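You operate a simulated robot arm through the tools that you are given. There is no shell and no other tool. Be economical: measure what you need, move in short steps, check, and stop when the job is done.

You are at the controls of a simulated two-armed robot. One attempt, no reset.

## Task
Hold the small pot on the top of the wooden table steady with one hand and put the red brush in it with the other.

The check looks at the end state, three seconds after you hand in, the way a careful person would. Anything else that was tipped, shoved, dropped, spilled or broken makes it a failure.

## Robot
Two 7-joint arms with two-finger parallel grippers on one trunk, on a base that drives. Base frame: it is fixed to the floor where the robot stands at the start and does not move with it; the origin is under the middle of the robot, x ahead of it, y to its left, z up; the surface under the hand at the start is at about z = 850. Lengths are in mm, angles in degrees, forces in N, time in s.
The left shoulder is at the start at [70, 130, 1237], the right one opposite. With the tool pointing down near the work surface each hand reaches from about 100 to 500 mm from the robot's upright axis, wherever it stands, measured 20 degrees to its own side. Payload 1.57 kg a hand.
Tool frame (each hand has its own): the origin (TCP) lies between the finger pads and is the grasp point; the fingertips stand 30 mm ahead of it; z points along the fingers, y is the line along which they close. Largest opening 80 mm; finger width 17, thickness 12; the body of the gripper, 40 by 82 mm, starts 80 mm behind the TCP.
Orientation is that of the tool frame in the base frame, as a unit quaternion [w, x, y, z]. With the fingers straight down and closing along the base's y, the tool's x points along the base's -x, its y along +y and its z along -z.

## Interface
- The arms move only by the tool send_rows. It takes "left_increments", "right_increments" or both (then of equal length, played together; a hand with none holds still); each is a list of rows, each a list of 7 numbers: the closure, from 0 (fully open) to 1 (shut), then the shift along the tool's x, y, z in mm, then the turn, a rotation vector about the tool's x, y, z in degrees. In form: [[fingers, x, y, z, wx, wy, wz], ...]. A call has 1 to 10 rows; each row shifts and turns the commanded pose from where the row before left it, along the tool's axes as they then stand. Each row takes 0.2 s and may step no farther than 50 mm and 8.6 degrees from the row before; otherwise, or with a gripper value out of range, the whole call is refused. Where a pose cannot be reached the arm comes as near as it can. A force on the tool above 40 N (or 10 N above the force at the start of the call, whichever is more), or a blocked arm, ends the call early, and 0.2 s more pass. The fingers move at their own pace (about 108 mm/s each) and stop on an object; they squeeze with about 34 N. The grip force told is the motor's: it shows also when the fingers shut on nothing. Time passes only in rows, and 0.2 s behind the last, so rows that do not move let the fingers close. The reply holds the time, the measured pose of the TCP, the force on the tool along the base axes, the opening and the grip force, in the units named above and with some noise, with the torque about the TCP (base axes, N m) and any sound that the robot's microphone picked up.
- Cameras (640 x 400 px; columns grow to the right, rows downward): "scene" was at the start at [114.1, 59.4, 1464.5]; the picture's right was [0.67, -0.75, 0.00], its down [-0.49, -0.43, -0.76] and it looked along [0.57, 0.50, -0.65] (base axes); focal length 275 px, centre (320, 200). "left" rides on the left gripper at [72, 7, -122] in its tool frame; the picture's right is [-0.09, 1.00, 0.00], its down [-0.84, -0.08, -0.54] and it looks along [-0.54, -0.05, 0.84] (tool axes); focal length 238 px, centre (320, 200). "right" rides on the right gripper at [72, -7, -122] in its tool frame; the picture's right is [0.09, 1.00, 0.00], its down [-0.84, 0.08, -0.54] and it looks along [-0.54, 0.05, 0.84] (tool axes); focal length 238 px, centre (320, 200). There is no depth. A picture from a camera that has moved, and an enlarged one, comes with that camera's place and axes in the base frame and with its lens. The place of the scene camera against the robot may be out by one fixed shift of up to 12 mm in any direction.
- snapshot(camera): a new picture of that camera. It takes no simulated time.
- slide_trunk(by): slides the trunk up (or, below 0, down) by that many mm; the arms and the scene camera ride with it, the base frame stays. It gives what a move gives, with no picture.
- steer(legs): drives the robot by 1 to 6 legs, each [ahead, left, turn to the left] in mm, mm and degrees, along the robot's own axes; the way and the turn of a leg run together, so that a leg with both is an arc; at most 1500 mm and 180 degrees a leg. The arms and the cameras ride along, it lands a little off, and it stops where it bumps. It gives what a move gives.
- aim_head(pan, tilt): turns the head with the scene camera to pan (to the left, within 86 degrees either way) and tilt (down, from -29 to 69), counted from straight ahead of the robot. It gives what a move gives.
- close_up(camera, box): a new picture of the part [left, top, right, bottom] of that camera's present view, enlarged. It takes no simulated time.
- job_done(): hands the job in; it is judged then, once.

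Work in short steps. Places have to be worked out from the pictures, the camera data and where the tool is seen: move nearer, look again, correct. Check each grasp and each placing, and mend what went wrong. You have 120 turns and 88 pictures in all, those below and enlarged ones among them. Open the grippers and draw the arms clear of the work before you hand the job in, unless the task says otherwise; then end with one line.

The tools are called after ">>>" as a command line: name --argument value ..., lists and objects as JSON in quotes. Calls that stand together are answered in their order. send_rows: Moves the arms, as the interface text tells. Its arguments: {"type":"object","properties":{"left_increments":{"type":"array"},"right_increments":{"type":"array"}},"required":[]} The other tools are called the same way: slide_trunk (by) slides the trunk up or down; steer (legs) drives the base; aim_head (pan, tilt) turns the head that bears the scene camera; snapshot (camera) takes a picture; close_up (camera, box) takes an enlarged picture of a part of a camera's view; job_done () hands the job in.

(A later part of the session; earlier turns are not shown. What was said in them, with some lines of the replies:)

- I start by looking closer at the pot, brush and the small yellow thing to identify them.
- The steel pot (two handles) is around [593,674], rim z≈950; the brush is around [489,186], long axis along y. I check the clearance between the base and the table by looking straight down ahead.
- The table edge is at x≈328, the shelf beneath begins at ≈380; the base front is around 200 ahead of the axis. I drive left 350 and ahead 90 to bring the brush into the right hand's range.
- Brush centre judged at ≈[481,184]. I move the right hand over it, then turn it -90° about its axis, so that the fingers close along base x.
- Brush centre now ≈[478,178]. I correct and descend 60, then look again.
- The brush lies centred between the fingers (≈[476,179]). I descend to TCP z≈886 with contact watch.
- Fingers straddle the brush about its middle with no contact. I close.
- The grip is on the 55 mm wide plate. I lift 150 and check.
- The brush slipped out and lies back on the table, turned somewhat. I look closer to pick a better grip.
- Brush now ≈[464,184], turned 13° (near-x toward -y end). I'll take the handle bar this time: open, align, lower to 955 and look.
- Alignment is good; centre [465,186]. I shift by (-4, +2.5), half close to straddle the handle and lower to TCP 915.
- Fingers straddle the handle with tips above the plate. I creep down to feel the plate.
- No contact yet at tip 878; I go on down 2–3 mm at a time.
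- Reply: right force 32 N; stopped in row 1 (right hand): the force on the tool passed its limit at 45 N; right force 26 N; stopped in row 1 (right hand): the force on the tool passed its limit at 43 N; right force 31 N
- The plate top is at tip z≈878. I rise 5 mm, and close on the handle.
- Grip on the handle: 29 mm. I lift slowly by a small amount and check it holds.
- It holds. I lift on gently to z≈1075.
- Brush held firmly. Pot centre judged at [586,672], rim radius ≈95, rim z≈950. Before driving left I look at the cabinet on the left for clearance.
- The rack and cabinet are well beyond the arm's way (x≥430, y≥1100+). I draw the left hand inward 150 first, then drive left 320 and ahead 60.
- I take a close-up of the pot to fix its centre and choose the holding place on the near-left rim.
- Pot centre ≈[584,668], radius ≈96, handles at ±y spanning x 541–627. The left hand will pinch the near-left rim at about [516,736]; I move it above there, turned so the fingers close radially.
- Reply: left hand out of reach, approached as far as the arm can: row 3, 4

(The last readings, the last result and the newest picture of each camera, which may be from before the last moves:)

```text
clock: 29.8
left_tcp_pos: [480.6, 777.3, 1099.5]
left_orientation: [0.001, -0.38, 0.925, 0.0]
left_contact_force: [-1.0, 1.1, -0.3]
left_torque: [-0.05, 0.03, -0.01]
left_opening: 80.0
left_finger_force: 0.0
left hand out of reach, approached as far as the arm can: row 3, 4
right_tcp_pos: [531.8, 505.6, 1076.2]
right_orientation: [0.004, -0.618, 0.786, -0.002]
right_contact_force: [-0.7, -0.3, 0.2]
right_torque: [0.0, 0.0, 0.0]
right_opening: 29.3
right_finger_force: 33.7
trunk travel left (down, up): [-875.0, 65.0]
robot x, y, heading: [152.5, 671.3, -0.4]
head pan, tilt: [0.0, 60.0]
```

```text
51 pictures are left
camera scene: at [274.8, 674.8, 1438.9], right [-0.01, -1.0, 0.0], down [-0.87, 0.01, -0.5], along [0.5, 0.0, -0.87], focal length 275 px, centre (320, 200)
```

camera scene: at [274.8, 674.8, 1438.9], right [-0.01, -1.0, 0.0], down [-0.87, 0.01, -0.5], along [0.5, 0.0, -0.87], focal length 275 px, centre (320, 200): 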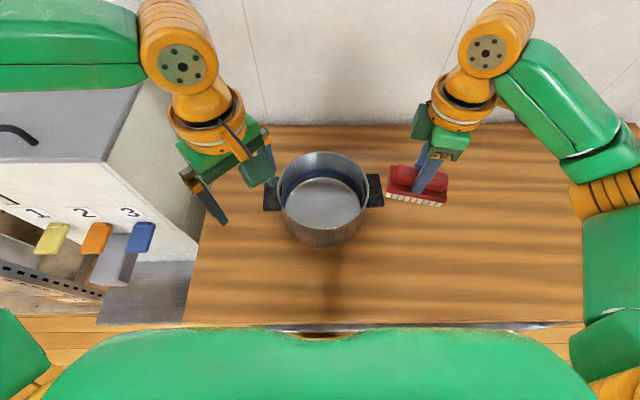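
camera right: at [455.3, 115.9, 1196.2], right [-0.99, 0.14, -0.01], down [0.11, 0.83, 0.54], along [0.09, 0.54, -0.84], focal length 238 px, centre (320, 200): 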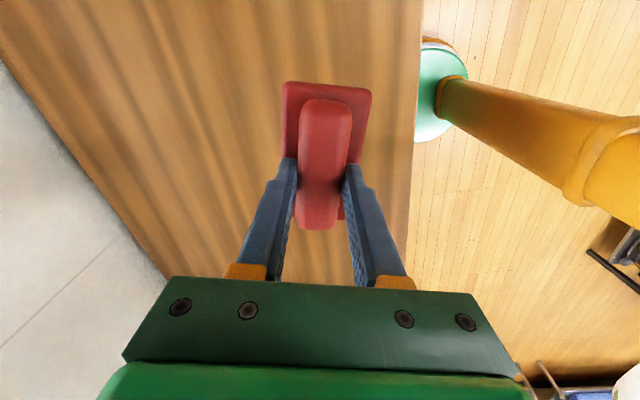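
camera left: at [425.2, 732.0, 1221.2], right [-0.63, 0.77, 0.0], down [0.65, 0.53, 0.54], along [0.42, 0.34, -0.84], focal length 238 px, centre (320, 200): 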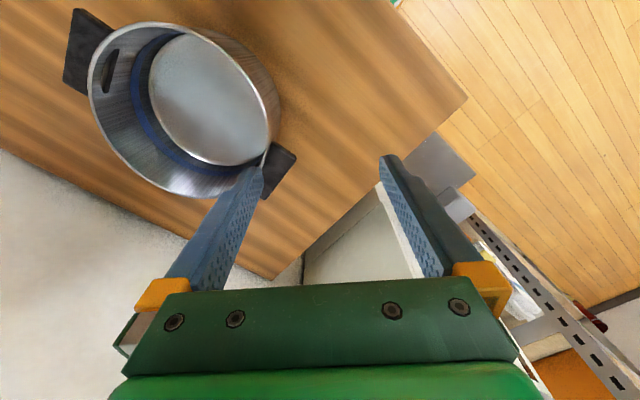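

The left hand stopped short at [481,777] (limited at that height). I try the rest, about 54 mm along its -y, from this lower height.

>>> send_rows --left_increments '[[0, 2, -18, 0, 0, 0, 0], [0, 2, -18, 0, 0, 0, 0], [0, 0, -18, 0, 0, 0, 0]]'

>>> snapshot --camera "left"

```text
clock: 30.6
left_tcp_pos: [493.6, 769.6, 1101.8]
left_orientation: [0.001, -0.378, 0.926, -0.001]
left_contact_force: [0.8, 0.2, -0.2]
left_torque: [0.01, -0.04, 0.02]
left_opening: 80.1
left_finger_force: 0.0
left hand out of reach, approached as far as the arm can: row 1, 2, 3
right_tcp_pos: [531.6, 506.1, 1075.3]
right_orientation: [0.004, -0.619, 0.786, -0.003]
right_contact_force: [-0.1, -0.3, -0.8]
right_torque: [0.01, -0.02, 0.02]
right_opening: 29.2
right_finger_force: 34.1
trunk travel left (down, up): [-875.0, 65.0]
robot x, y, heading: [156.8, 674.9, -0.4]
head pan, tilt: [0.0, 60.0]
```

```text
50 pictures are left
camera left: at [438.6, 724.0, 1222.3], right [-0.63, 0.77, 0.0], down [0.65, 0.53, 0.54], along [0.42, 0.34, -0.84], focal length 238 px, centre (320, 200)
```

left: 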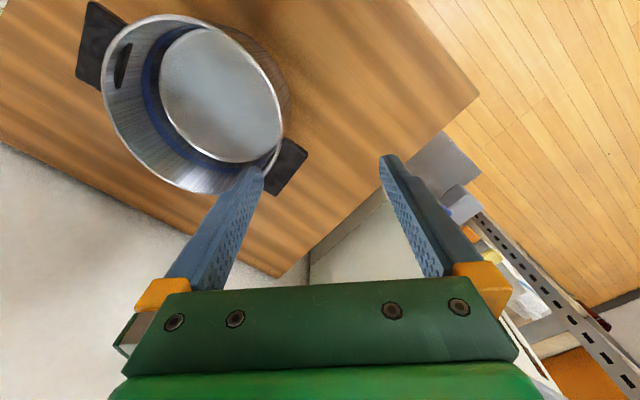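

Perhaps the height limits the reach; I lower to z≈1015 (tips 985, above the rim) and try again.

>>> send_rows --left_increments '[[0, 0, 0, 30, 0, 0, 0], [0, 0, 0, 30, 0, 0, 0], [0, 0, 0, 25, 0, 0, 0], [0, 0, -15, 0, 0, 0, 0], [0, 0, -15, 0, 0, 0, 0]]'

```text
clock: 31.8
left_tcp_pos: [496.8, 782.6, 1030.2]
left_orientation: [0.0, -0.379, 0.925, -0.001]
left_contact_force: [-0.4, -0.4, 0.1]
left_torque: [0.0, -0.02, -0.01]
left_opening: 79.9
left_finger_force: 0.2
left hand out of reach, approached as far as the arm can: row 2, 3, 4, 5
right_tcp_pos: [532.1, 506.3, 1075.2]
right_orientation: [0.003, -0.619, 0.786, -0.003]
right_contact_force: [-0.1, -0.9, -1.5]
right_torque: [0.0, 0.02, -0.01]
right_opening: 29.0
right_finger_force: 34.1
trunk travel left (down, up): [-875.0, 65.0]
robot x, y, heading: [154.8, 672.3, -0.5]
head pan, tilt: [0.0, 60.0]
```

This looks like an arm posture limit rather than plain reach. I back off up and toward the robot, move inward, and then try to come forward along another path.

>>> send_rows --left_increments '[[0, 0, 0, -35, 0, 0, 0], [0, 0, 0, -35, 0, 0, 0], [0, 28, 28, 0, 0, 0, 0], [0, 28, 28, 0, 0, 0, 0], [0, 28, 28, 0, 0, 0, 0], [0, 28, -28, 0, 0, 0, 0], [0, 28, -28, 0, 0, 0, 0], [0, 28, -28, 0, 0, 0, 0]]'

```text
clock: 33.6
left_tcp_pos: [379.7, 752.6, 1103.3]
left_orientation: [0.0, -0.379, 0.925, -0.001]
left_contact_force: [0.1, 0.1, -0.2]
left_torque: [0.0, 0.01, 0.0]
left_opening: 80.0
left_finger_force: 0.1
left hand out of reach, approached as far as the arm can: row 6, 7, 8
right_tcp_pos: [529.1, 507.2, 1076.4]
right_orientation: [0.005, -0.618, 0.786, -0.003]
right_contact_force: [0.3, 1.0, -0.9]
right_torque: [0.02, 0.01, 0.0]
right_opening: 29.0
right_finger_force: 34.0
trunk travel left (down, up): [-875.0, 65.0]
robot x, y, heading: [156.4, 670.6, -0.5]
head pan, tilt: [0.0, 60.0]
```

I undo the hand's turn here, to see whether the inward limit depends on it.

>>> send_rows --left_increments '[[0, 0, 0, 0, 0, 0, 8.5], [0, 0, 0, 0, 0, 0, 8.5], [0, 0, 0, 0, 0, 0, 8.5], [0, 0, 0, 0, 0, 0, 8.5], [0, 0, 0, 0, 0, 0, 8.5], [0, 0, 0, 0, 0, 0, 2.5], [0, 0, -30, 0, 0, 0, 0], [0, 0, -30, 0, 0, 0, 0]]'

>>> snapshot --camera "scene"

```text
clock: 35.4
left_tcp_pos: [380.7, 754.1, 1103.1]
left_orientation: [0.0, 0.005, 1.0, 0.001]
left_contact_force: [0.5, 0.2, 0.3]
left_torque: [0.02, 0.02, -0.01]
left_opening: 80.1
left_finger_force: 0.0
left hand out of reach, approached as far as the arm can: row 7, 8
right_tcp_pos: [531.1, 506.0, 1074.4]
right_orientation: [0.005, -0.619, 0.786, -0.003]
right_contact_force: [0.7, -0.1, -0.9]
right_torque: [-0.05, -0.01, 0.0]
right_opening: 29.0
right_finger_force: 34.4
trunk travel left (down, up): [-875.0, 65.0]
robot x, y, heading: [157.6, 669.0, -0.7]
head pan, tilt: [0.0, 60.0]
```

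```text
49 pictures are left
camera scene: at [274.4, 674.7, 1438.9], right [-0.01, -1.0, 0.0], down [-0.87, 0.01, -0.5], along [0.5, 0.0, -0.87], focal length 275 px, centre (320, 200)
```

scene: 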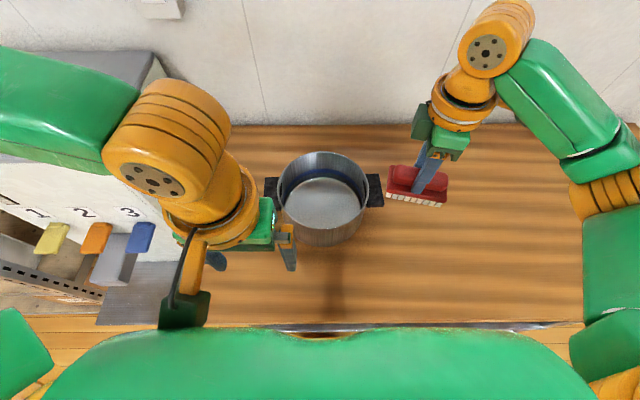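

The left arm's inward limit lies about 80–110 mm left of the robot's middle, regardless of the turn. I test how far inward the right hand can go with the brush, well above the rim.

>>> send_rows --right_increments '[[1, -20, -3, 0, 0, 0, 0], [1, -32, -6, 0, 0, 0, 0], [1, -32, -6, 0, 0, 0, 0], [1, -32, -6, 0, 0, 0, 0], [1, -25, -5, 0, 0, 0, 0], [1, -18, -3, 0, 0, 0, 0]]'

```text
clock: 36.8
left_tcp_pos: [380.6, 754.8, 1101.6]
left_orientation: [0.0, 0.005, 1.0, -0.001]
left_contact_force: [0.8, 0.7, -0.6]
left_torque: [-0.01, 0.05, 0.0]
left_opening: 80.0
left_finger_force: 0.1
right_tcp_pos: [594.9, 654.9, 1076.1]
right_orientation: [0.004, -0.618, 0.786, -0.003]
right_contact_force: [0.3, 0.7, -0.4]
right_torque: [-0.02, -0.03, -0.02]
right_opening: 29.2
right_finger_force: 33.8
trunk travel left (down, up): [-875.0, 65.0]
robot x, y, heading: [152.8, 674.3, -0.4]
head pan, tilt: [0.0, 60.0]
```

The right hand reaches over the pot easily. So I shift the robot 85 mm to its right, giving the left hand its room.

>>> steer --legs '[[0, -85, 0]]'

>>> send_rows --left_increments '[[0, -32, 30, 0, 0, 0, -7.5], [0, -30, 30, 0, 0, 0, -7.5], [0, 0, 0, 0, 0, 0, -7.5], [0, 0, 0, 0, 0, 0, -7.5], [0, 0, 0, 0, 0, 0, -7.5], [0, 0, 0, 0, 0, 0, -7.5]]'

```text
clock: 37.9
left_tcp_pos: [379.6, 676.4, 1101.3]
left_orientation: [0.0, 0.005, 1.0, -0.004]
left_contact_force: [0.3, 0.1, -0.4]
left_torque: [-0.05, 0.03, 0.01]
left_opening: 80.1
left_finger_force: 0.0
right_tcp_pos: [594.2, 577.2, 1076.2]
right_orientation: [0.002, -0.619, 0.785, -0.005]
right_contact_force: [-0.5, 0.4, -0.2]
right_torque: [-0.02, 0.05, -0.02]
right_opening: 28.9
right_finger_force: 33.8
trunk travel left (down, up): [-875.0, 65.0]
robot x, y, heading: [156.1, 587.3, -0.3]
head pan, tilt: [0.0, 60.0]
```

```text
clock: 39.3
left_tcp_pos: [438.4, 733.2, 1102.8]
left_orientation: [0.0, -0.38, 0.925, 0.0]
left_contact_force: [-0.6, 0.5, 0.3]
left_torque: [-0.01, -0.02, -0.03]
left_opening: 79.9
left_finger_force: 0.1
right_tcp_pos: [593.3, 570.9, 1075.8]
right_orientation: [0.004, -0.619, 0.785, -0.003]
right_contact_force: [0.1, -0.7, 0.8]
right_torque: [0.02, 0.01, -0.02]
right_opening: 29.1
right_finger_force: 34.2
trunk travel left (down, up): [-875.0, 65.0]
robot x, y, heading: [155.0, 588.9, -0.5]
head pan, tilt: [0.0, 60.0]
```

Now the left hand goes to above the rim spot [516,736], then lower to ~1035 and look.

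>>> send_rows --left_increments '[[0, -29, -26, 0, 0, 0, 0], [0, -29, -26, 0, 0, 0, 0], [0, 0, 0, 30, 0, 0, 0], [0, 0, 0, 35, 0, 0, 0]]'

>>> snapshot --camera "left"

>>> snapshot --camera "scene"

```text
clock: 40.3
left_tcp_pos: [513.1, 736.4, 1037.7]
left_orientation: [0.001, -0.38, 0.925, 0.0]
left_contact_force: [0.0, 0.2, 0.3]
left_torque: [0.02, -0.01, 0.02]
left_opening: 80.3
left_finger_force: 0.0
right_tcp_pos: [592.4, 570.3, 1076.3]
right_orientation: [0.005, -0.619, 0.786, -0.002]
right_contact_force: [-0.3, 0.7, -0.1]
right_torque: [0.02, 0.01, 0.0]
right_opening: 29.1
right_finger_force: 34.3
trunk travel left (down, up): [-875.0, 65.0]
robot x, y, heading: [155.3, 587.2, -0.6]
head pan, tilt: [0.0, 60.0]
```

```text
48 pictures are left
camera left: at [458.3, 690.3, 1159.0], right [-0.63, 0.77, 0.0], down [0.65, 0.53, 0.54], along [0.42, 0.34, -0.84], focal length 238 px, centre (320, 200)
```

left: 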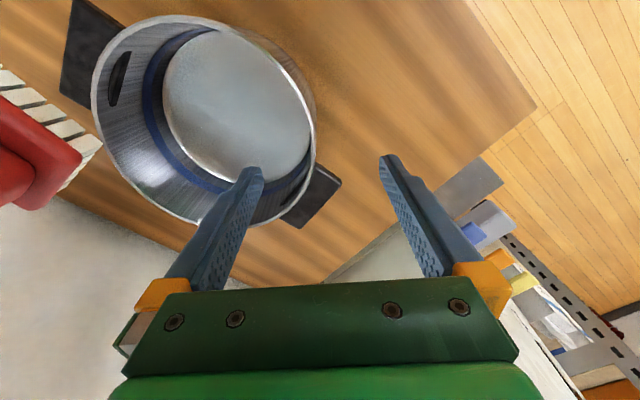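

```text
47 pictures are left
camera scene: at [273.8, 591.0, 1438.9], right [-0.01, -1.0, 0.0], down [-0.87, 0.01, -0.5], along [0.5, 0.0, -0.87], focal length 275 px, centre (320, 200)
```

scene: 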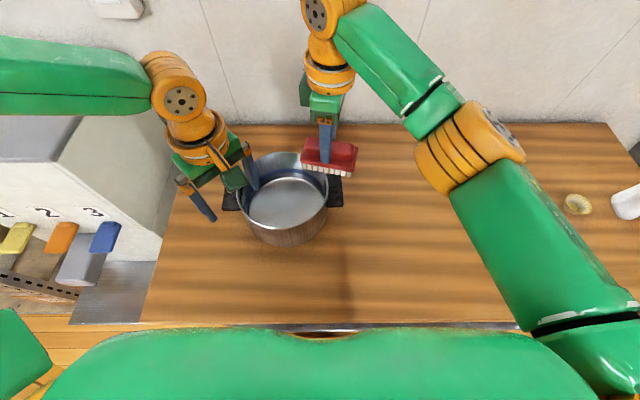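

From this nearer view the pot centre is ≈[582,662]; I shift 6 mm inward radially and lower the open fingers over the rim to TCP ≈955.

>>> send_rows --left_increments '[[0, 0, -6, 20, 0, 0, 0], [0, 0, 0, 20, 0, 0, 0], [0, 0, 0, 20, 0, 0, 0], [0, 0, 0, 15, 0, 0, 0], [0, 0, 0, 8, 0, 0, 0]]'

>>> snapshot --camera "left"

>>> close_up --camera "scene" --box '[160, 100, 380, 260]'

```text
clock: 41.5
left_tcp_pos: [508.0, 745.5, 966.5]
left_orientation: [0.001, -0.379, 0.925, -0.001]
left_contact_force: [0.4, -0.2, 0.0]
left_torque: [-0.01, 0.0, -0.01]
left_opening: 79.8
left_finger_force: 0.0
left hand out of reach, approached as far as the arm can: row 3, 4, 5
right_tcp_pos: [594.1, 571.0, 1075.5]
right_orientation: [0.005, -0.619, 0.785, -0.002]
right_contact_force: [0.4, -0.6, -1.3]
right_torque: [-0.01, 0.02, -0.02]
right_opening: 29.1
right_finger_force: 33.8
trunk travel left (down, up): [-875.0, 65.0]
robot x, y, heading: [155.7, 584.9, -0.1]
head pan, tilt: [0.0, 60.0]
```

```text
46 pictures are left
camera left: at [452.8, 700.5, 1088.3], right [-0.63, 0.77, 0.0], down [0.65, 0.53, 0.54], along [0.42, 0.34, -0.84], focal length 238 px, centre (320, 200)
```

left: 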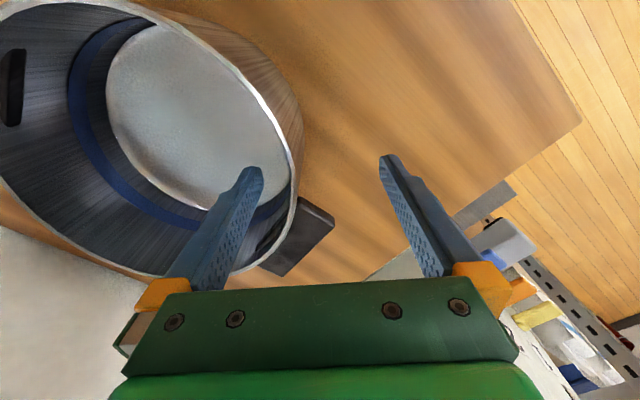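

```text
2.50 times, centred on (270, 180) of scene
camera zoom: at [273.8, 590.8, 1438.9], right [-0.01, -1.0, 0.0], down [-0.87, 0.01, -0.5], along [0.5, 0.0, -0.87], focal length 686 px, centre (445, 250)
```

zoom: 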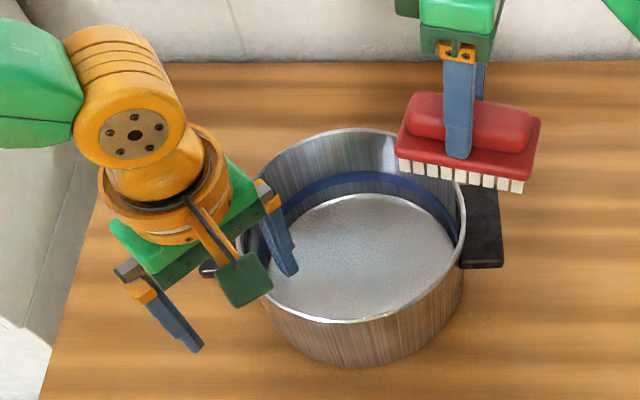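

The inward limit grows as the hand gets lower relative to the shoulder, so I raise both hands by ~100 and then slide the trunk down 100.

>>> send_rows --left_increments '[[0, 0, 0, -20, 0, 0, 0], [0, 0, 0, -25, 0, 0, 0], [0, 0, 0, -30, 0, 0, 0], [0, 0, 0, -30, 0, 0, 0], [0, 0, 0, -25, 0, 0, 0]]' --right_increments '[[1, 0, 0, -10, 0, 0, 0], [1, 0, 0, -20, 0, 0, 0], [1, 0, 0, -20, 0, 0, 0], [1, 0, 0, -20, 0, 0, 0], [1, 0, 0, -20, 0, 0, 0]]'

>>> slide_trunk --by -100

>>> snapshot --camera "scene"

```text
clock: 42.7
left_tcp_pos: [505.3, 748.1, 1095.3]
left_orientation: [0.001, -0.378, 0.926, -0.001]
left_contact_force: [-0.8, 0.8, 0.2]
left_torque: [0.03, -0.03, 0.01]
left_opening: 80.2
left_finger_force: 0.0
right_tcp_pos: [588.5, 569.0, 1167.4]
right_orientation: [0.005, -0.618, 0.786, -0.004]
right_contact_force: [-0.4, 0.8, -1.2]
right_torque: [-0.01, 0.02, 0.0]
right_opening: 29.0
right_finger_force: 33.9
trunk travel left (down, up): [-875.0, 65.0]
robot x, y, heading: [159.4, 590.0, -0.4]
head pan, tilt: [0.0, 60.0]
```

```text
clock: 44.0
left_tcp_pos: [506.2, 747.4, 993.5]
left_orientation: [0.0, -0.378, 0.926, 0.0]
left_contact_force: [-1.0, -0.2, -0.6]
left_torque: [0.0, 0.0, 0.03]
left_opening: 80.0
left_finger_force: 0.1
right_tcp_pos: [590.5, 568.9, 1067.3]
right_orientation: [0.005, -0.619, 0.786, -0.003]
right_contact_force: [-0.2, -0.8, -0.7]
right_torque: [-0.03, 0.01, -0.02]
right_opening: 29.2
right_finger_force: 34.0
trunk travel left (down, up): [-775.0, 165.0]
robot x, y, heading: [157.1, 588.0, -0.5]
head pan, tilt: [0.0, 60.0]
```

```text
44 pictures are left
camera scene: at [273.5, 590.8, 1338.9], right [-0.01, -1.0, 0.0], down [-0.87, 0.01, -0.5], along [0.5, 0.0, -0.87], focal length 275 px, centre (320, 200)
```

scene: 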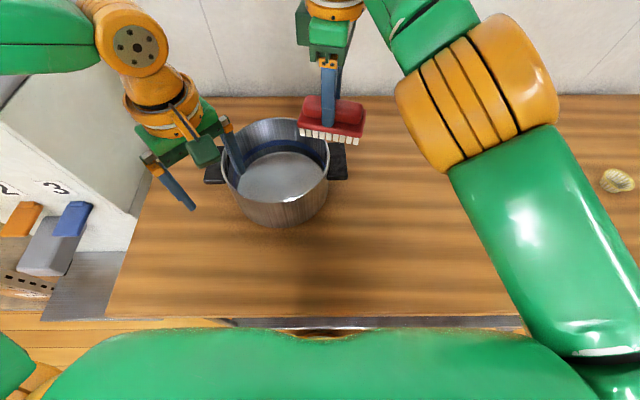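

Now the left hand: move 18 inward, 6 along, then down to ≈955.

>>> send_rows --left_increments '[[0, 6, -18, 0, 0, 0, 0], [0, 0, 0, 15, 0, 0, 0], [0, 0, 0, 15, 0, 0, 0], [0, 0, 0, 10, 0, 0, 0]]'

>>> snapshot --camera "left"

>>> close_up --camera "scene" --box '[130, 80, 370, 240]'

```text
clock: 45.0
left_tcp_pos: [514.7, 731.1, 952.8]
left_orientation: [-0.001, -0.379, 0.925, -0.001]
left_contact_force: [0.1, -0.5, 0.4]
left_torque: [0.0, -0.03, -0.02]
left_opening: 79.9
left_finger_force: 0.0
right_tcp_pos: [591.1, 568.1, 1067.0]
right_orientation: [0.005, -0.619, 0.786, -0.002]
right_contact_force: [-0.3, -0.5, -0.3]
right_torque: [-0.01, 0.02, 0.02]
right_opening: 29.3
right_finger_force: 34.0
trunk travel left (down, up): [-775.0, 165.0]
robot x, y, heading: [156.3, 590.1, -0.5]
head pan, tilt: [0.0, 60.0]
```

```text
43 pictures are left
camera left: at [459.7, 684.6, 1074.9], right [-0.63, 0.78, 0.0], down [0.65, 0.53, 0.54], along [0.42, 0.34, -0.84], focal length 238 px, centre (320, 200)
```

left: 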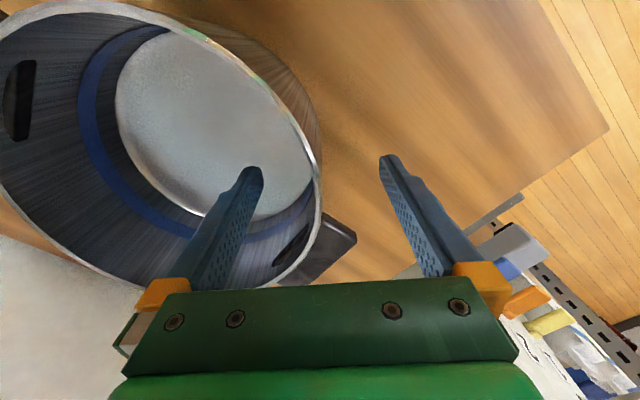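

```text
2.50 times, centred on (250, 160) of scene
camera zoom: at [274.1, 590.6, 1338.8], right [-0.01, -1.0, 0.0], down [-0.87, 0.01, -0.5], along [0.5, 0.0, -0.87], focal length 686 px, centre (495, 300)
```

zoom: 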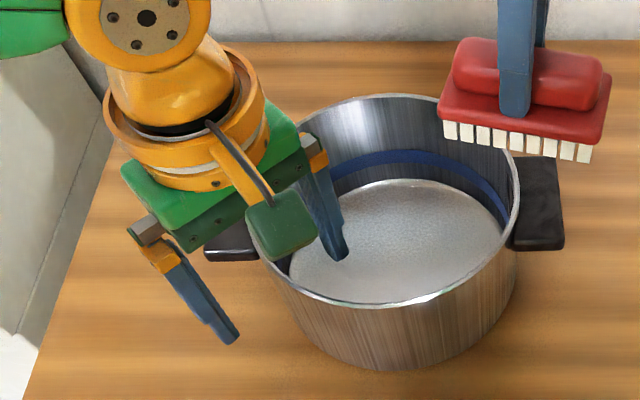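

The rim lies midway between the fingers at the right depth. I close the left hand in steps to hold the pot.

>>> send_rows --left_increments '[[0.4, 0, 0, 0, 0, 0, 0], [0.7, 0, 0, 0, 0, 0, 0], [0.85, 0, 0, 0, 0, 0, 0], [0.92, 0, 0, 0, 0, 0, 0], [1, 0, 0, 0, 0, 0, 0], [1, 0, 0, 0, 0, 0, 0]]'

>>> snapshot --camera "left"

>>> close_up --camera "scene" --box '[130, 80, 370, 240]'

```text
clock: 46.5
left_tcp_pos: [513.6, 730.8, 951.9]
left_orientation: [0.0, -0.379, 0.926, 0.0]
left_contact_force: [-0.8, -0.1, -1.2]
left_torque: [-0.1, 0.06, 0.08]
left_opening: 3.8
left_finger_force: 24.2
right_tcp_pos: [589.9, 568.3, 1066.5]
right_orientation: [0.005, -0.618, 0.786, -0.003]
right_contact_force: [0.1, 0.2, -1.5]
right_torque: [0.02, 0.0, 0.01]
right_opening: 29.0
right_finger_force: 34.2
trunk travel left (down, up): [-775.0, 165.0]
robot x, y, heading: [154.5, 586.7, -0.4]
head pan, tilt: [0.0, 60.0]
```

```text
41 pictures are left
camera left: at [459.2, 684.7, 1075.2], right [-0.63, 0.77, 0.0], down [0.65, 0.53, 0.54], along [0.42, 0.34, -0.84], focal length 238 px, centre (320, 200)
```

left: 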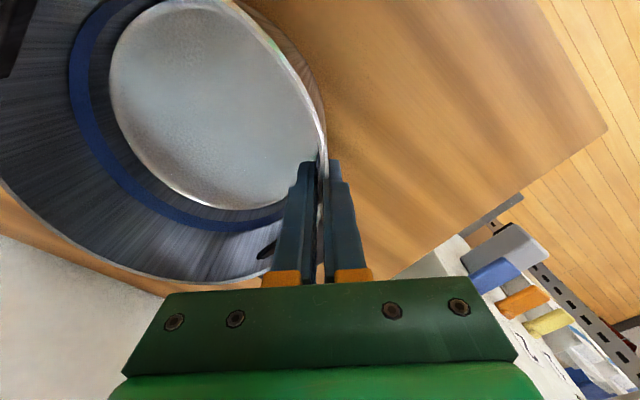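

```text
2.50 times, centred on (250, 160) of scene
camera zoom: at [273.5, 590.6, 1338.9], right [-0.01, -1.0, 0.0], down [-0.87, 0.01, -0.5], along [0.5, 0.0, -0.87], focal length 686 px, centre (495, 300)
```

zoom: 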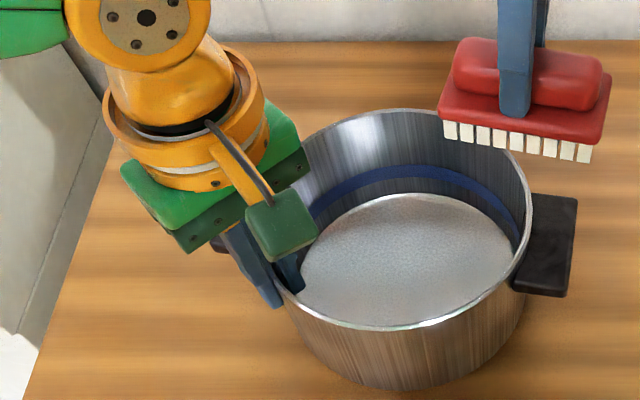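

The hold is firm (3.8 mm wall), but closing swung the pot about 17 mm round the grip (≈10°). I turn the hand back gently by 9° to return the pot.

>>> send_rows --left_increments '[[1, 0, 0, 0, 0, 0, -1.5], [1, 0, 0, 0, 0, 0, -1.5], [1, 0, 0, 0, 0, 0, -1.5], [1, 0, 0, 0, 0, 0, -1.5], [1, 0, 0, 0, 0, 0, -1.5], [1, 0, 0, 0, 0, 0, -1.5], [1, 0, 0, 0, 0, 0, 0]]'

>>> close_up --camera "scene" --box '[130, 80, 370, 240]'

```text
clock: 48.0
left_tcp_pos: [515.2, 729.3, 954.8]
left_orientation: [-0.001, -0.45, 0.893, -0.001]
left_contact_force: [-0.4, 0.1, 0.3]
left_torque: [0.33, 0.29, -0.01]
left_opening: 3.7
left_finger_force: 24.5
right_tcp_pos: [592.7, 568.5, 1066.8]
right_orientation: [0.005, -0.618, 0.786, -0.003]
right_contact_force: [-0.5, -0.3, -1.0]
right_torque: [0.02, -0.01, 0.0]
right_opening: 29.1
right_finger_force: 33.7
trunk travel left (down, up): [-775.0, 165.0]
robot x, y, heading: [154.4, 586.1, -0.5]
head pan, tilt: [0.0, 60.0]
```

```text
2.50 times, centred on (250, 160) of scene
camera zoom: at [274.9, 591.0, 1338.8], right [-0.01, -1.0, 0.0], down [-0.87, 0.01, -0.5], along [0.5, 0.0, -0.87], focal length 686 px, centre (495, 300)
```

zoom: 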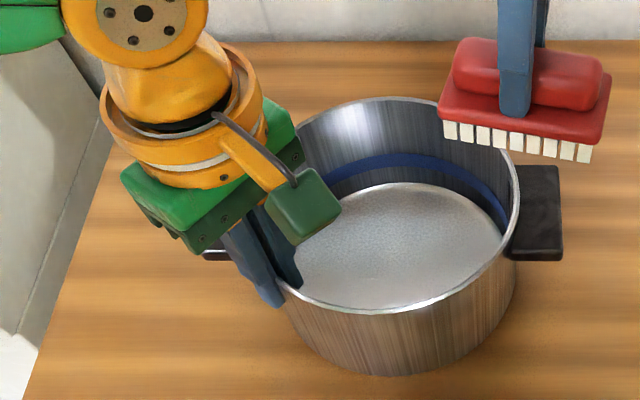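

The pot is back nearly where it stood, still held. Now I bring the brush over the pot at [593,646].

>>> send_rows --right_increments '[[1, -20, 4.5, 0, 0, 0, 0], [1, -25, 5.5, 0, 0, 0, 0], [1, -20, 4.5, 0, 0, 0, 0], [1, -10, 2.5, 0, 0, 0, 0], [1, 0, 0, 10, 0, 0, 0]]'

>>> snapshot --camera "scene"

>>> snapshot --camera "right"

>>> snapshot --camera "left"

```text
clock: 49.2
left_tcp_pos: [515.1, 731.4, 954.8]
left_orientation: [-0.001, -0.45, 0.893, -0.001]
left_contact_force: [0.1, -0.7, -0.2]
left_torque: [0.33, 0.27, -0.04]
left_opening: 3.6
left_finger_force: 24.3
right_tcp_pos: [568.7, 608.2, 1055.7]
right_orientation: [0.004, -0.619, 0.785, -0.002]
right_contact_force: [-0.2, -0.3, -0.5]
right_torque: [0.0, -0.01, 0.0]
right_opening: 29.1
right_finger_force: 34.3
right hand out of reach, approached as far as the arm can: row 1, 2, 3, 4
trunk travel left (down, up): [-775.0, 165.0]
robot x, y, heading: [156.5, 589.7, -0.4]
head pan, tilt: [0.0, 60.0]
```

```text
38 pictures are left
camera scene: at [275.2, 590.8, 1338.7], right [-0.01, -1.0, 0.0], down [-0.87, 0.01, -0.5], along [0.5, 0.0, -0.87], focal length 275 px, centre (320, 200)
```

scene: 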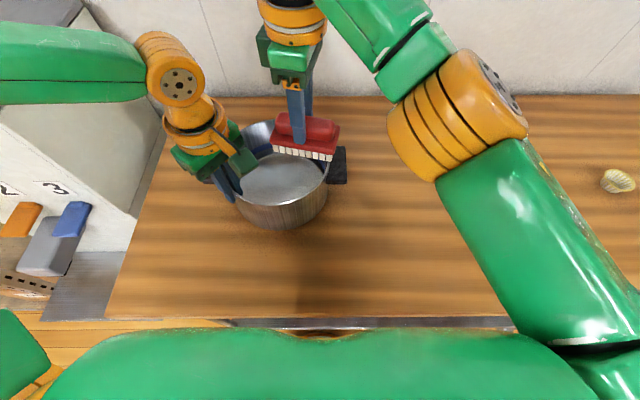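

```text
37 pictures are left
camera right: at [558.0, 538.4, 1175.5], right [-0.99, 0.14, -0.01], down [0.12, 0.83, 0.54], along [0.09, 0.54, -0.84], focal length 238 px, centre (320, 200)
```

right: 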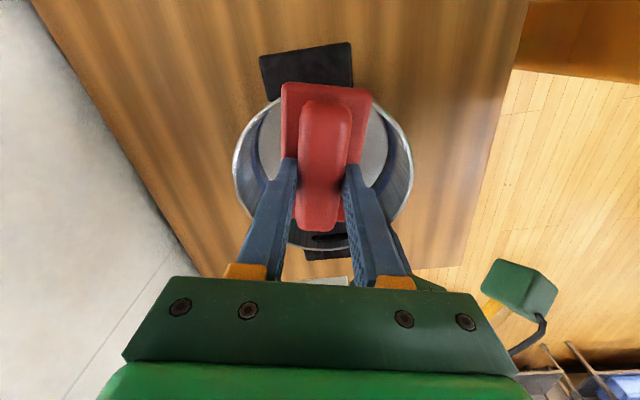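

```text
36 pictures are left
camera left: at [468.1, 676.8, 1076.7], right [-0.75, 0.67, 0.0], down [0.56, 0.63, 0.54], along [0.36, 0.4, -0.84], focal length 238 px, centre (320, 200)
```

left: 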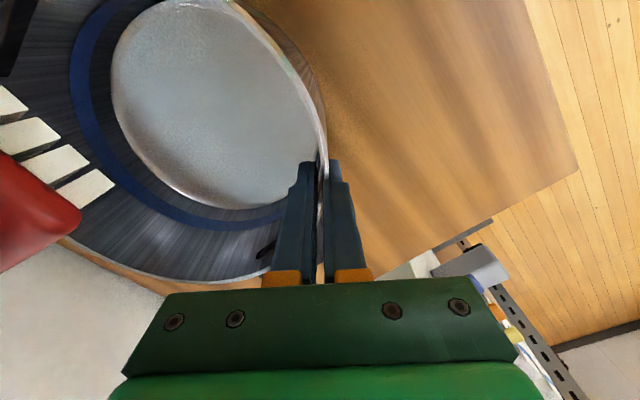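

The right arm is near full stretch at this height. I tilt its tool 8° outward (wrist back toward the shoulder) to gain about 35 mm, then move on to about [582,645].

>>> send_rows --right_increments '[[1, 0, 0, 0, 3.1, -2.6, 0], [1, 0, 0, 0, 3.1, -2.6, 0], [1, -12, -1, 0, 0, 0, 0], [1, -14, -1.5, 0, 0, 0, 0], [1, -13, -1.5, 0, 0, 0, 0]]'

>>> snapshot --camera "right"

>>> close_up --camera "scene" --box '[130, 60, 370, 240]'

```text
clock: 50.5
left_tcp_pos: [515.1, 730.9, 955.2]
left_orientation: [-0.001, -0.451, 0.893, 0.0]
left_contact_force: [0.2, 0.0, 0.5]
left_torque: [0.32, 0.29, 0.02]
left_opening: 3.5
left_finger_force: 24.4
right_tcp_pos: [580.9, 647.7, 1057.7]
right_orientation: [0.073, -0.616, 0.784, -0.017]
right_contact_force: [1.2, -0.1, -1.3]
right_torque: [-0.02, 0.02, -0.03]
right_opening: 29.4
right_finger_force: 33.6
trunk travel left (down, up): [-775.0, 165.0]
robot x, y, heading: [157.4, 592.0, -0.6]
head pan, tilt: [0.0, 60.0]
```

```text
35 pictures are left
camera right: at [556.0, 567.8, 1171.5], right [-0.98, 0.15, -0.13], down [0.04, 0.8, 0.6], along [0.19, 0.59, -0.79], focal length 238 px, centre (320, 200)
```

right: 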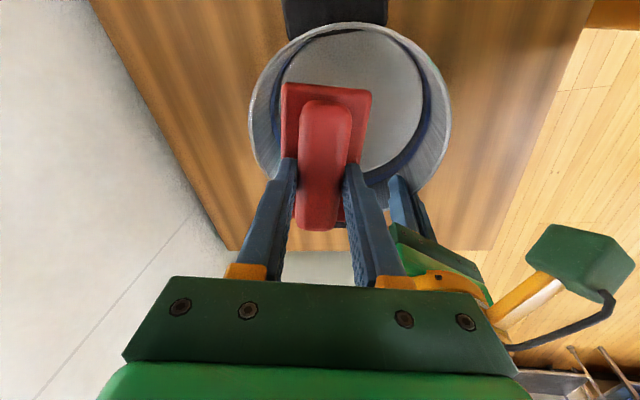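

```text
2.22 times, centred on (250, 150) of scene
camera zoom: at [274.4, 591.8, 1338.8], right [-0.01, -1.0, 0.0], down [-0.87, 0.01, -0.5], along [0.5, -0.01, -0.87], focal length 610 px, centre (476, 311)
```

zoom: 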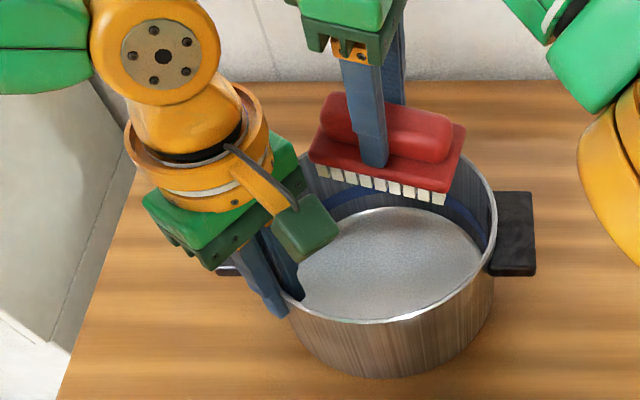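

Brush over the pot (pot centre ≈[574,663] from this view), clear inside the rim. I descend along the tool axis to z≈980 and look.

>>> send_rows --right_increments '[[1, 0, 0, 15, 0, 0, 0], [1, 0, 0, 20, 0, 0, 0], [1, 0, 0, 20, 0, 0, 0], [1, 0, 0, 20, 0, 0, 0]]'

>>> snapshot --camera "right"

>>> close_up --camera "scene" --box '[130, 60, 370, 240]'

```text
clock: 51.5
left_tcp_pos: [515.7, 731.5, 955.8]
left_orientation: [-0.001, -0.45, 0.893, 0.0]
left_contact_force: [-0.7, -0.4, -0.3]
left_torque: [0.31, 0.32, -0.02]
left_opening: 3.7
left_finger_force: 24.7
right_tcp_pos: [594.5, 649.8, 984.2]
right_orientation: [0.073, -0.617, 0.783, -0.018]
right_contact_force: [-0.4, 0.3, -1.2]
right_torque: [0.02, 0.03, 0.03]
right_opening: 29.2
right_finger_force: 33.9
trunk travel left (down, up): [-775.0, 165.0]
robot x, y, heading: [153.9, 587.7, -0.4]
head pan, tilt: [0.0, 60.0]
```

```text
33 pictures are left
camera right: at [567.4, 571.2, 1097.7], right [-0.98, 0.15, -0.13], down [0.04, 0.8, 0.6], along [0.19, 0.59, -0.79], focal length 238 px, centre (320, 200)
```

right: 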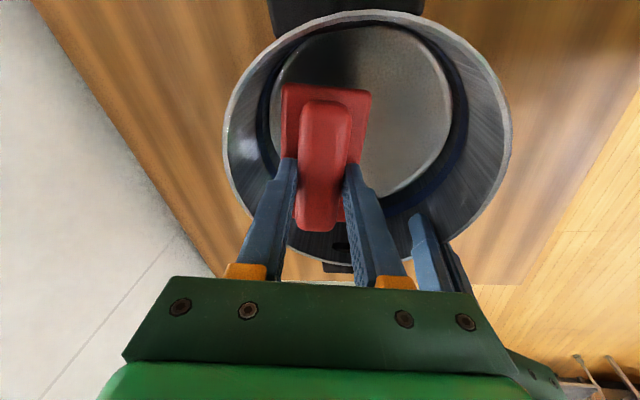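

```text
2.22 times, centred on (250, 150) of scene
camera zoom: at [275.3, 591.0, 1338.7], right [-0.01, -1.0, 0.0], down [-0.87, 0.01, -0.5], along [0.5, 0.0, -0.87], focal length 610 px, centre (476, 311)
```

zoom: 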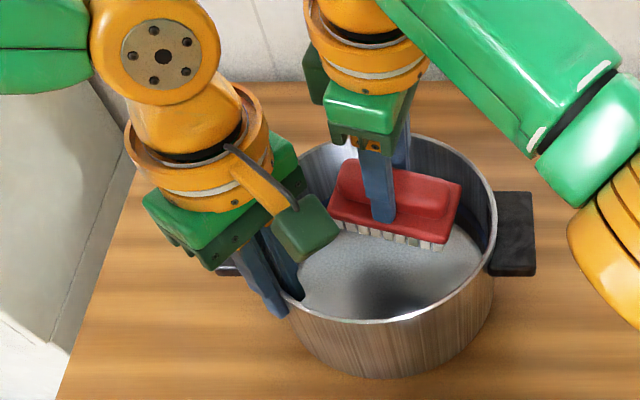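

All clear. I descend on to ≈935, shifting 8 mm back toward the pot's middle.

>>> send_rows --right_increments '[[1, 0, 3, 15, 0, 0, 0], [1, 0, 3, 15, 0, 0, 0], [1, 0, 2, 12, 0, 0, 0], [1, 0, 0, 8, 0, 0, 0]]'

>>> snapshot --camera "right"

>>> close_up --camera "scene" --box '[130, 60, 370, 240]'

```text
clock: 52.5
left_tcp_pos: [515.2, 730.1, 953.8]
left_orientation: [0.0, -0.451, 0.893, -0.001]
left_contact_force: [-0.1, 0.1, 1.3]
left_torque: [0.35, 0.29, 0.01]
left_opening: 3.5
left_finger_force: 24.5
right_tcp_pos: [590.0, 657.9, 934.0]
right_orientation: [0.073, -0.617, 0.783, -0.018]
right_contact_force: [-0.9, 1.1, -0.9]
right_torque: [-0.02, 0.01, 0.01]
right_opening: 29.4
right_finger_force: 34.1
trunk travel left (down, up): [-775.0, 165.0]
robot x, y, heading: [157.8, 589.1, -0.6]
head pan, tilt: [0.0, 60.0]
```

```text
31 pictures are left
camera right: at [564.4, 578.1, 1047.4], right [-0.98, 0.15, -0.13], down [0.04, 0.8, 0.6], along [0.19, 0.59, -0.79], focal length 238 px, centre (320, 200)
```

right: 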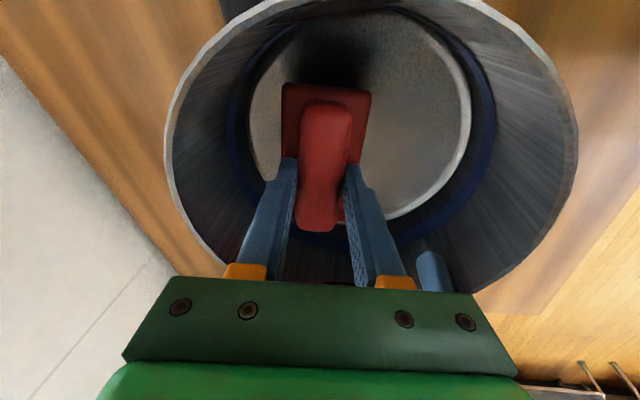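

```text
2.22 times, centred on (250, 150) of scene
camera zoom: at [275.0, 591.0, 1338.7], right [-0.01, -1.0, 0.0], down [-0.87, 0.01, -0.5], along [0.5, 0.0, -0.87], focal length 610 px, centre (476, 311)
```

zoom: 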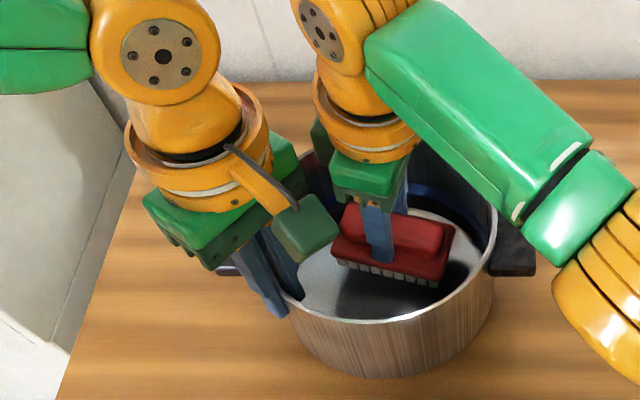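

Clear all round. I creep down to feel the pot's floor.

>>> send_rows --right_increments '[[1, 0, 0, 5, 0, 0, 0], [1, 0, 0, 4, 0, 0, 0]]'

>>> send_rows --right_increments '[[1, 0, 0, 3, 0, 0, 0]]'

```text
clock: 53.0
left_tcp_pos: [515.1, 731.3, 955.2]
left_orientation: [0.0, -0.451, 0.893, 0.0]
left_contact_force: [-0.3, 0.4, 1.1]
left_torque: [0.3, 0.31, 0.0]
left_opening: 3.8
left_finger_force: 24.8
right_tcp_pos: [592.6, 656.7, 924.3]
right_orientation: [0.073, -0.618, 0.783, -0.018]
right_contact_force: [-0.4, 0.3, -0.6]
right_torque: [0.03, -0.03, -0.01]
right_opening: 29.1
right_finger_force: 33.8
trunk travel left (down, up): [-775.0, 165.0]
robot x, y, heading: [153.9, 591.0, -0.2]
head pan, tilt: [0.0, 60.0]
```

```text
clock: 53.5
left_tcp_pos: [513.9, 728.9, 954.2]
left_orientation: [0.0, -0.45, 0.893, 0.0]
left_contact_force: [-0.2, 0.2, 0.4]
left_torque: [0.35, 0.29, 0.02]
left_opening: 3.4
left_finger_force: 23.8
right_tcp_pos: [594.2, 656.2, 921.7]
right_orientation: [0.074, -0.616, 0.784, -0.018]
right_contact_force: [0.0, 0.2, -0.8]
right_torque: [0.01, -0.02, 0.01]
right_opening: 29.1
right_finger_force: 34.1
trunk travel left (down, up): [-775.0, 165.0]
robot x, y, heading: [156.3, 590.4, -0.6]
head pan, tilt: [0.0, 60.0]
```

No touch yet; a bit lower.

>>> send_rows --right_increments '[[1, 0, 0, 3, 0, 0, 0]]'

>>> send_rows --right_increments '[[1, 0, 0, 2, 0, 0, 0]]'

```text
clock: 53.9
left_tcp_pos: [512.9, 730.3, 955.8]
left_orientation: [0.0, -0.45, 0.893, 0.0]
left_contact_force: [1.4, -2.8, -7.8]
left_torque: [0.51, 0.36, 0.19]
left_opening: 3.7
left_finger_force: 24.8
right_tcp_pos: [594.1, 656.8, 921.1]
right_orientation: [0.075, -0.617, 0.783, -0.018]
right_contact_force: [0.0, 1.6, 19.3]
right_torque: [-0.63, 0.59, -0.05]
right_opening: 28.9
right_finger_force: 33.9
trunk travel left (down, up): [-775.0, 165.0]
robot x, y, heading: [153.8, 589.1, -0.4]
head pan, tilt: [0.0, 60.0]
```

```text
clock: 54.2
left_tcp_pos: [513.1, 729.1, 955.4]
left_orientation: [-0.001, -0.45, 0.893, -0.002]
left_contact_force: [1.4, -4.6, -10.2]
left_torque: [-0.01, 0.53, 0.21]
left_opening: 3.7
left_finger_force: 25.0
right_tcp_pos: [594.6, 657.5, 919.6]
right_orientation: [0.077, -0.618, 0.782, -0.018]
right_contact_force: [6.7, 4.8, 31.9]
right_torque: [-1.1, 0.64, 0.15]
right_opening: 29.0
right_finger_force: 33.9
trunk travel left (down, up): [-775.0, 165.0]
robot x, y, heading: [154.0, 585.7, -0.5]
head pan, tilt: [0.0, 60.0]
```

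Floor contact felt. I ease up 4 mm, open partly to release, then look.

>>> send_rows --right_increments '[[1, 0, 0, -4, 0, 0, 0], [0.55, 0, 0, 0, 0, 0, 0], [0.3, 0, 0, 0, 0, 0, 0], [0.3, 0, 0, 0, 0, 0, 0]]'

>>> snapshot --camera "right"

```text
clock: 55.2
left_tcp_pos: [514.6, 729.7, 955.6]
left_orientation: [0.0, -0.45, 0.893, 0.0]
left_contact_force: [0.4, 0.6, -0.7]
left_torque: [-0.28, 0.34, -0.02]
left_opening: 3.7
left_finger_force: 24.6
right_tcp_pos: [592.8, 656.1, 922.3]
right_orientation: [0.073, -0.617, 0.783, -0.018]
right_contact_force: [1.0, -0.2, -0.8]
right_torque: [-0.02, 0.02, 0.0]
right_opening: 56.0
right_finger_force: 0.0
trunk travel left (down, up): [-775.0, 165.0]
robot x, y, heading: [160.3, 586.2, -0.4]
head pan, tilt: [0.0, 60.0]
```

```text
29 pictures are left
camera right: at [565.7, 578.4, 1035.3], right [-0.98, 0.15, -0.13], down [0.04, 0.8, 0.6], along [0.19, 0.59, -0.79], focal length 238 px, centre (320, 200)
```

right: 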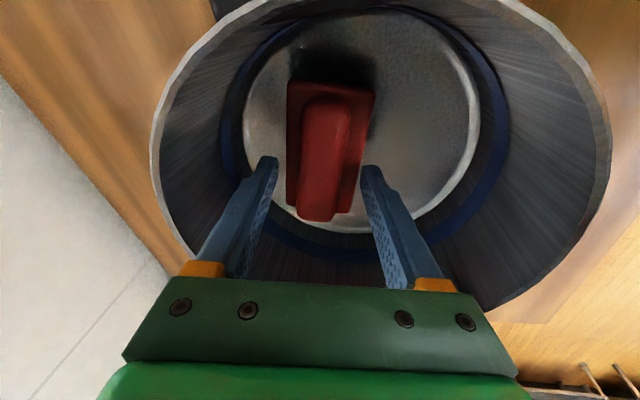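

The brush is free and sits in the pot. I draw the right hand straight back along its axis, out above the rim.

>>> send_rows --right_increments '[[0.3, 0, 0, -10, 0, 0, 0], [0.3, 0, 0, -20, 0, 0, 0], [0.3, 0, 0, -25, 0, 0, 0], [0.3, 0, 0, -30, 0, 0, 0], [0.3, 0, 0, -30, 0, 0, 0]]'

>>> snapshot --camera "right"

```text
clock: 56.5
left_tcp_pos: [513.8, 731.1, 954.7]
left_orientation: [0.0, -0.45, 0.893, -0.001]
left_contact_force: [0.4, 1.3, 0.3]
left_torque: [-0.22, 0.33, 0.0]
left_opening: 3.5
left_finger_force: 24.7
right_tcp_pos: [578.1, 649.5, 1035.5]
right_orientation: [0.074, -0.617, 0.783, -0.018]
right_contact_force: [-0.2, -0.5, -1.2]
right_torque: [0.0, 0.0, -0.01]
right_opening: 56.0
right_finger_force: 0.1
trunk travel left (down, up): [-775.0, 165.0]
robot x, y, heading: [154.1, 588.8, -0.5]
head pan, tilt: [0.0, 60.0]
```

```text
28 pictures are left
camera right: at [551.0, 571.1, 1148.8], right [-0.98, 0.15, -0.13], down [0.04, 0.8, 0.6], along [0.19, 0.59, -0.79], focal length 238 px, centre (320, 200)
```

right: 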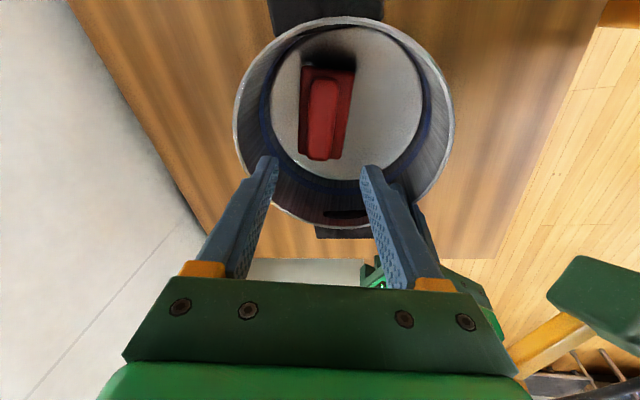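

Brush lies flat in the pot. I withdraw the right hand to the right.

>>> send_rows --right_increments '[[0.3, 20, 0, -15, 0, 0, 0], [0.3, 35, 0, 0, 0, 0, 0], [0.3, 40, 0, 0, 0, 0, 0], [0.3, 40, 0, 0, 0, 0, 0], [0.3, 40, 0, 0, 0, 0, 0]]'

>>> close_up --camera "scene" --box '[130, 60, 370, 240]'

```text
clock: 57.6
left_tcp_pos: [513.5, 730.0, 954.8]
left_orientation: [0.001, -0.45, 0.893, 0.0]
left_contact_force: [-0.2, -0.8, 0.5]
left_torque: [-0.08, 0.3, 0.04]
left_opening: 3.7
left_finger_force: 24.7
right_tcp_pos: [537.2, 476.4, 1037.9]
right_orientation: [0.074, -0.617, 0.783, -0.017]
right_contact_force: [0.3, 0.1, 0.1]
right_torque: [0.01, -0.04, -0.01]
right_opening: 55.8
right_finger_force: 0.1
trunk travel left (down, up): [-775.0, 165.0]
robot x, y, heading: [154.7, 587.2, -0.3]
head pan, tilt: [0.0, 60.0]
```

```text
2.22 times, centred on (250, 150) of scene
camera zoom: at [273.2, 589.6, 1338.9], right [-0.01, -1.0, 0.0], down [-0.87, 0.01, -0.5], along [0.5, 0.0, -0.87], focal length 610 px, centre (476, 311)
```

zoom: 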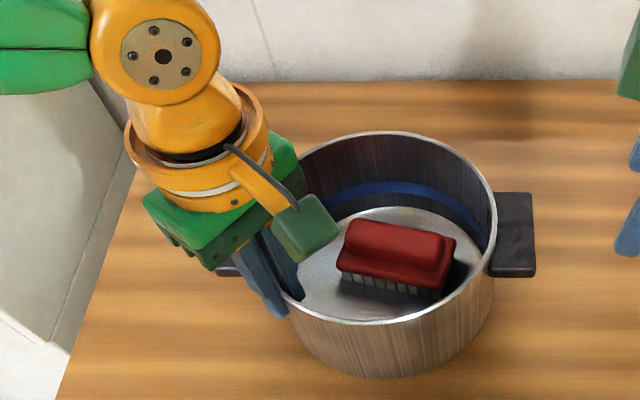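

The brush stands on the pot's floor. Now I open the left hand gently and lift it straight off the rim.

>>> send_rows --left_increments '[[0.85, 0, 0, 0, 0, 0, 0], [0.6, 0, 0, 0, 0, 0, 0], [0.5, 0, 0, 0, 0, 0, 0], [0.5, 0, 0, -10, 0, 0, 0], [0.5, 0, 0, -20, 0, 0, 0], [0.5, 0, 0, -30, 0, 0, 0], [0.5, 0, 0, -30, 0, 0, 0]]'

>>> close_up --camera "scene" --box '[130, 60, 370, 240]'

```text
clock: 59.2
left_tcp_pos: [512.4, 729.9, 1043.9]
left_orientation: [0.0, -0.45, 0.893, 0.0]
left_contact_force: [-0.9, 1.1, -0.2]
left_torque: [0.01, -0.01, 0.01]
left_opening: 39.8
left_finger_force: 0.1
right_tcp_pos: [536.9, 477.4, 1035.9]
right_orientation: [0.075, -0.617, 0.783, -0.017]
right_contact_force: [0.4, -0.3, 0.1]
right_torque: [0.01, 0.0, 0.01]
right_opening: 55.9
right_finger_force: 0.1
trunk travel left (down, up): [-775.0, 165.0]
robot x, y, heading: [157.9, 591.1, -0.6]
head pan, tilt: [0.0, 60.0]
```

```text
2.22 times, centred on (250, 150) of scene
camera zoom: at [273.0, 590.5, 1338.9], right [-0.01, -1.0, 0.0], down [-0.87, 0.01, -0.5], along [0.5, 0.0, -0.87], focal length 610 px, centre (476, 311)
```

zoom: 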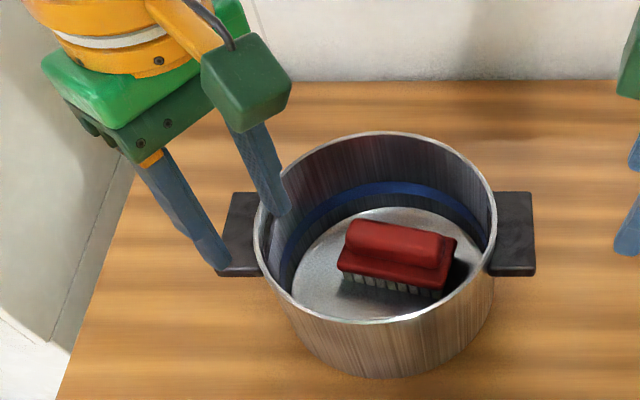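

The pot is upright with the brush in. I raise and draw the left hand away, both grippers opened, and take a final view.

>>> send_rows --left_increments '[[0.5, 0, 0, -25, 0, 0, 0], [0.3, 0, 0, -25, 0, 0, 0], [0, 7, 32, 0, 0, 0, 0], [0, 7, 32, 0, 0, 0, 0], [0, 7, 32, 0, 0, 0, 0]]' --right_increments '[[0, 0, 0, -10, 0, 0, 0], [0, 0, 0, -10, 0, 0, 0], [0, 10, 10, -10, 0, 0, 0], [0, 10, 10, 0, 0, 0, 0], [0, 0, 0, 0, 0, 0, 0]]'

>>> snapshot --camera "scene"

```text
clock: 60.5
left_tcp_pos: [421.5, 772.1, 1092.6]
left_orientation: [0.001, -0.451, 0.893, -0.002]
left_contact_force: [0.2, -0.4, 0.4]
left_torque: [-0.04, -0.02, 0.03]
left_opening: 79.8
left_finger_force: 0.2
right_tcp_pos: [505.8, 462.7, 1061.2]
right_orientation: [0.073, -0.618, 0.783, -0.019]
right_contact_force: [1.0, 0.2, -0.1]
right_torque: [-0.02, 0.0, 0.02]
right_opening: 80.3
right_finger_force: 0.1
trunk travel left (down, up): [-775.0, 165.0]
robot x, y, heading: [156.7, 591.0, -0.5]
head pan, tilt: [0.0, 60.0]
```

```text
25 pictures are left
camera scene: at [272.2, 591.7, 1339.0], right [-0.01, -1.0, 0.0], down [-0.87, 0.01, -0.5], along [0.5, -0.01, -0.87], focal length 275 px, centre (320, 200)
```

scene: 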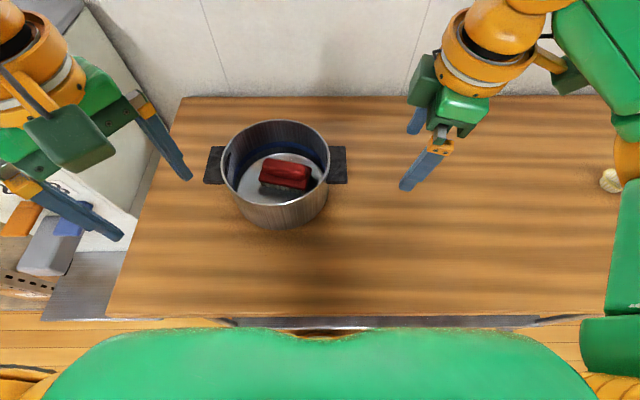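

The brush stands in the pot, nothing else has moved, and both hands are open and clear, so I hand in.

>>> job_done

```text
The job is handed in.
```

The red brush is in the small pot, which I held at the rim with the left hand while the right hand put the brush in. The brush slipped back onto the table on the first grasp, and the pot swung about 17 mm when I gripped it, but I turned it back to nearly where it stood.
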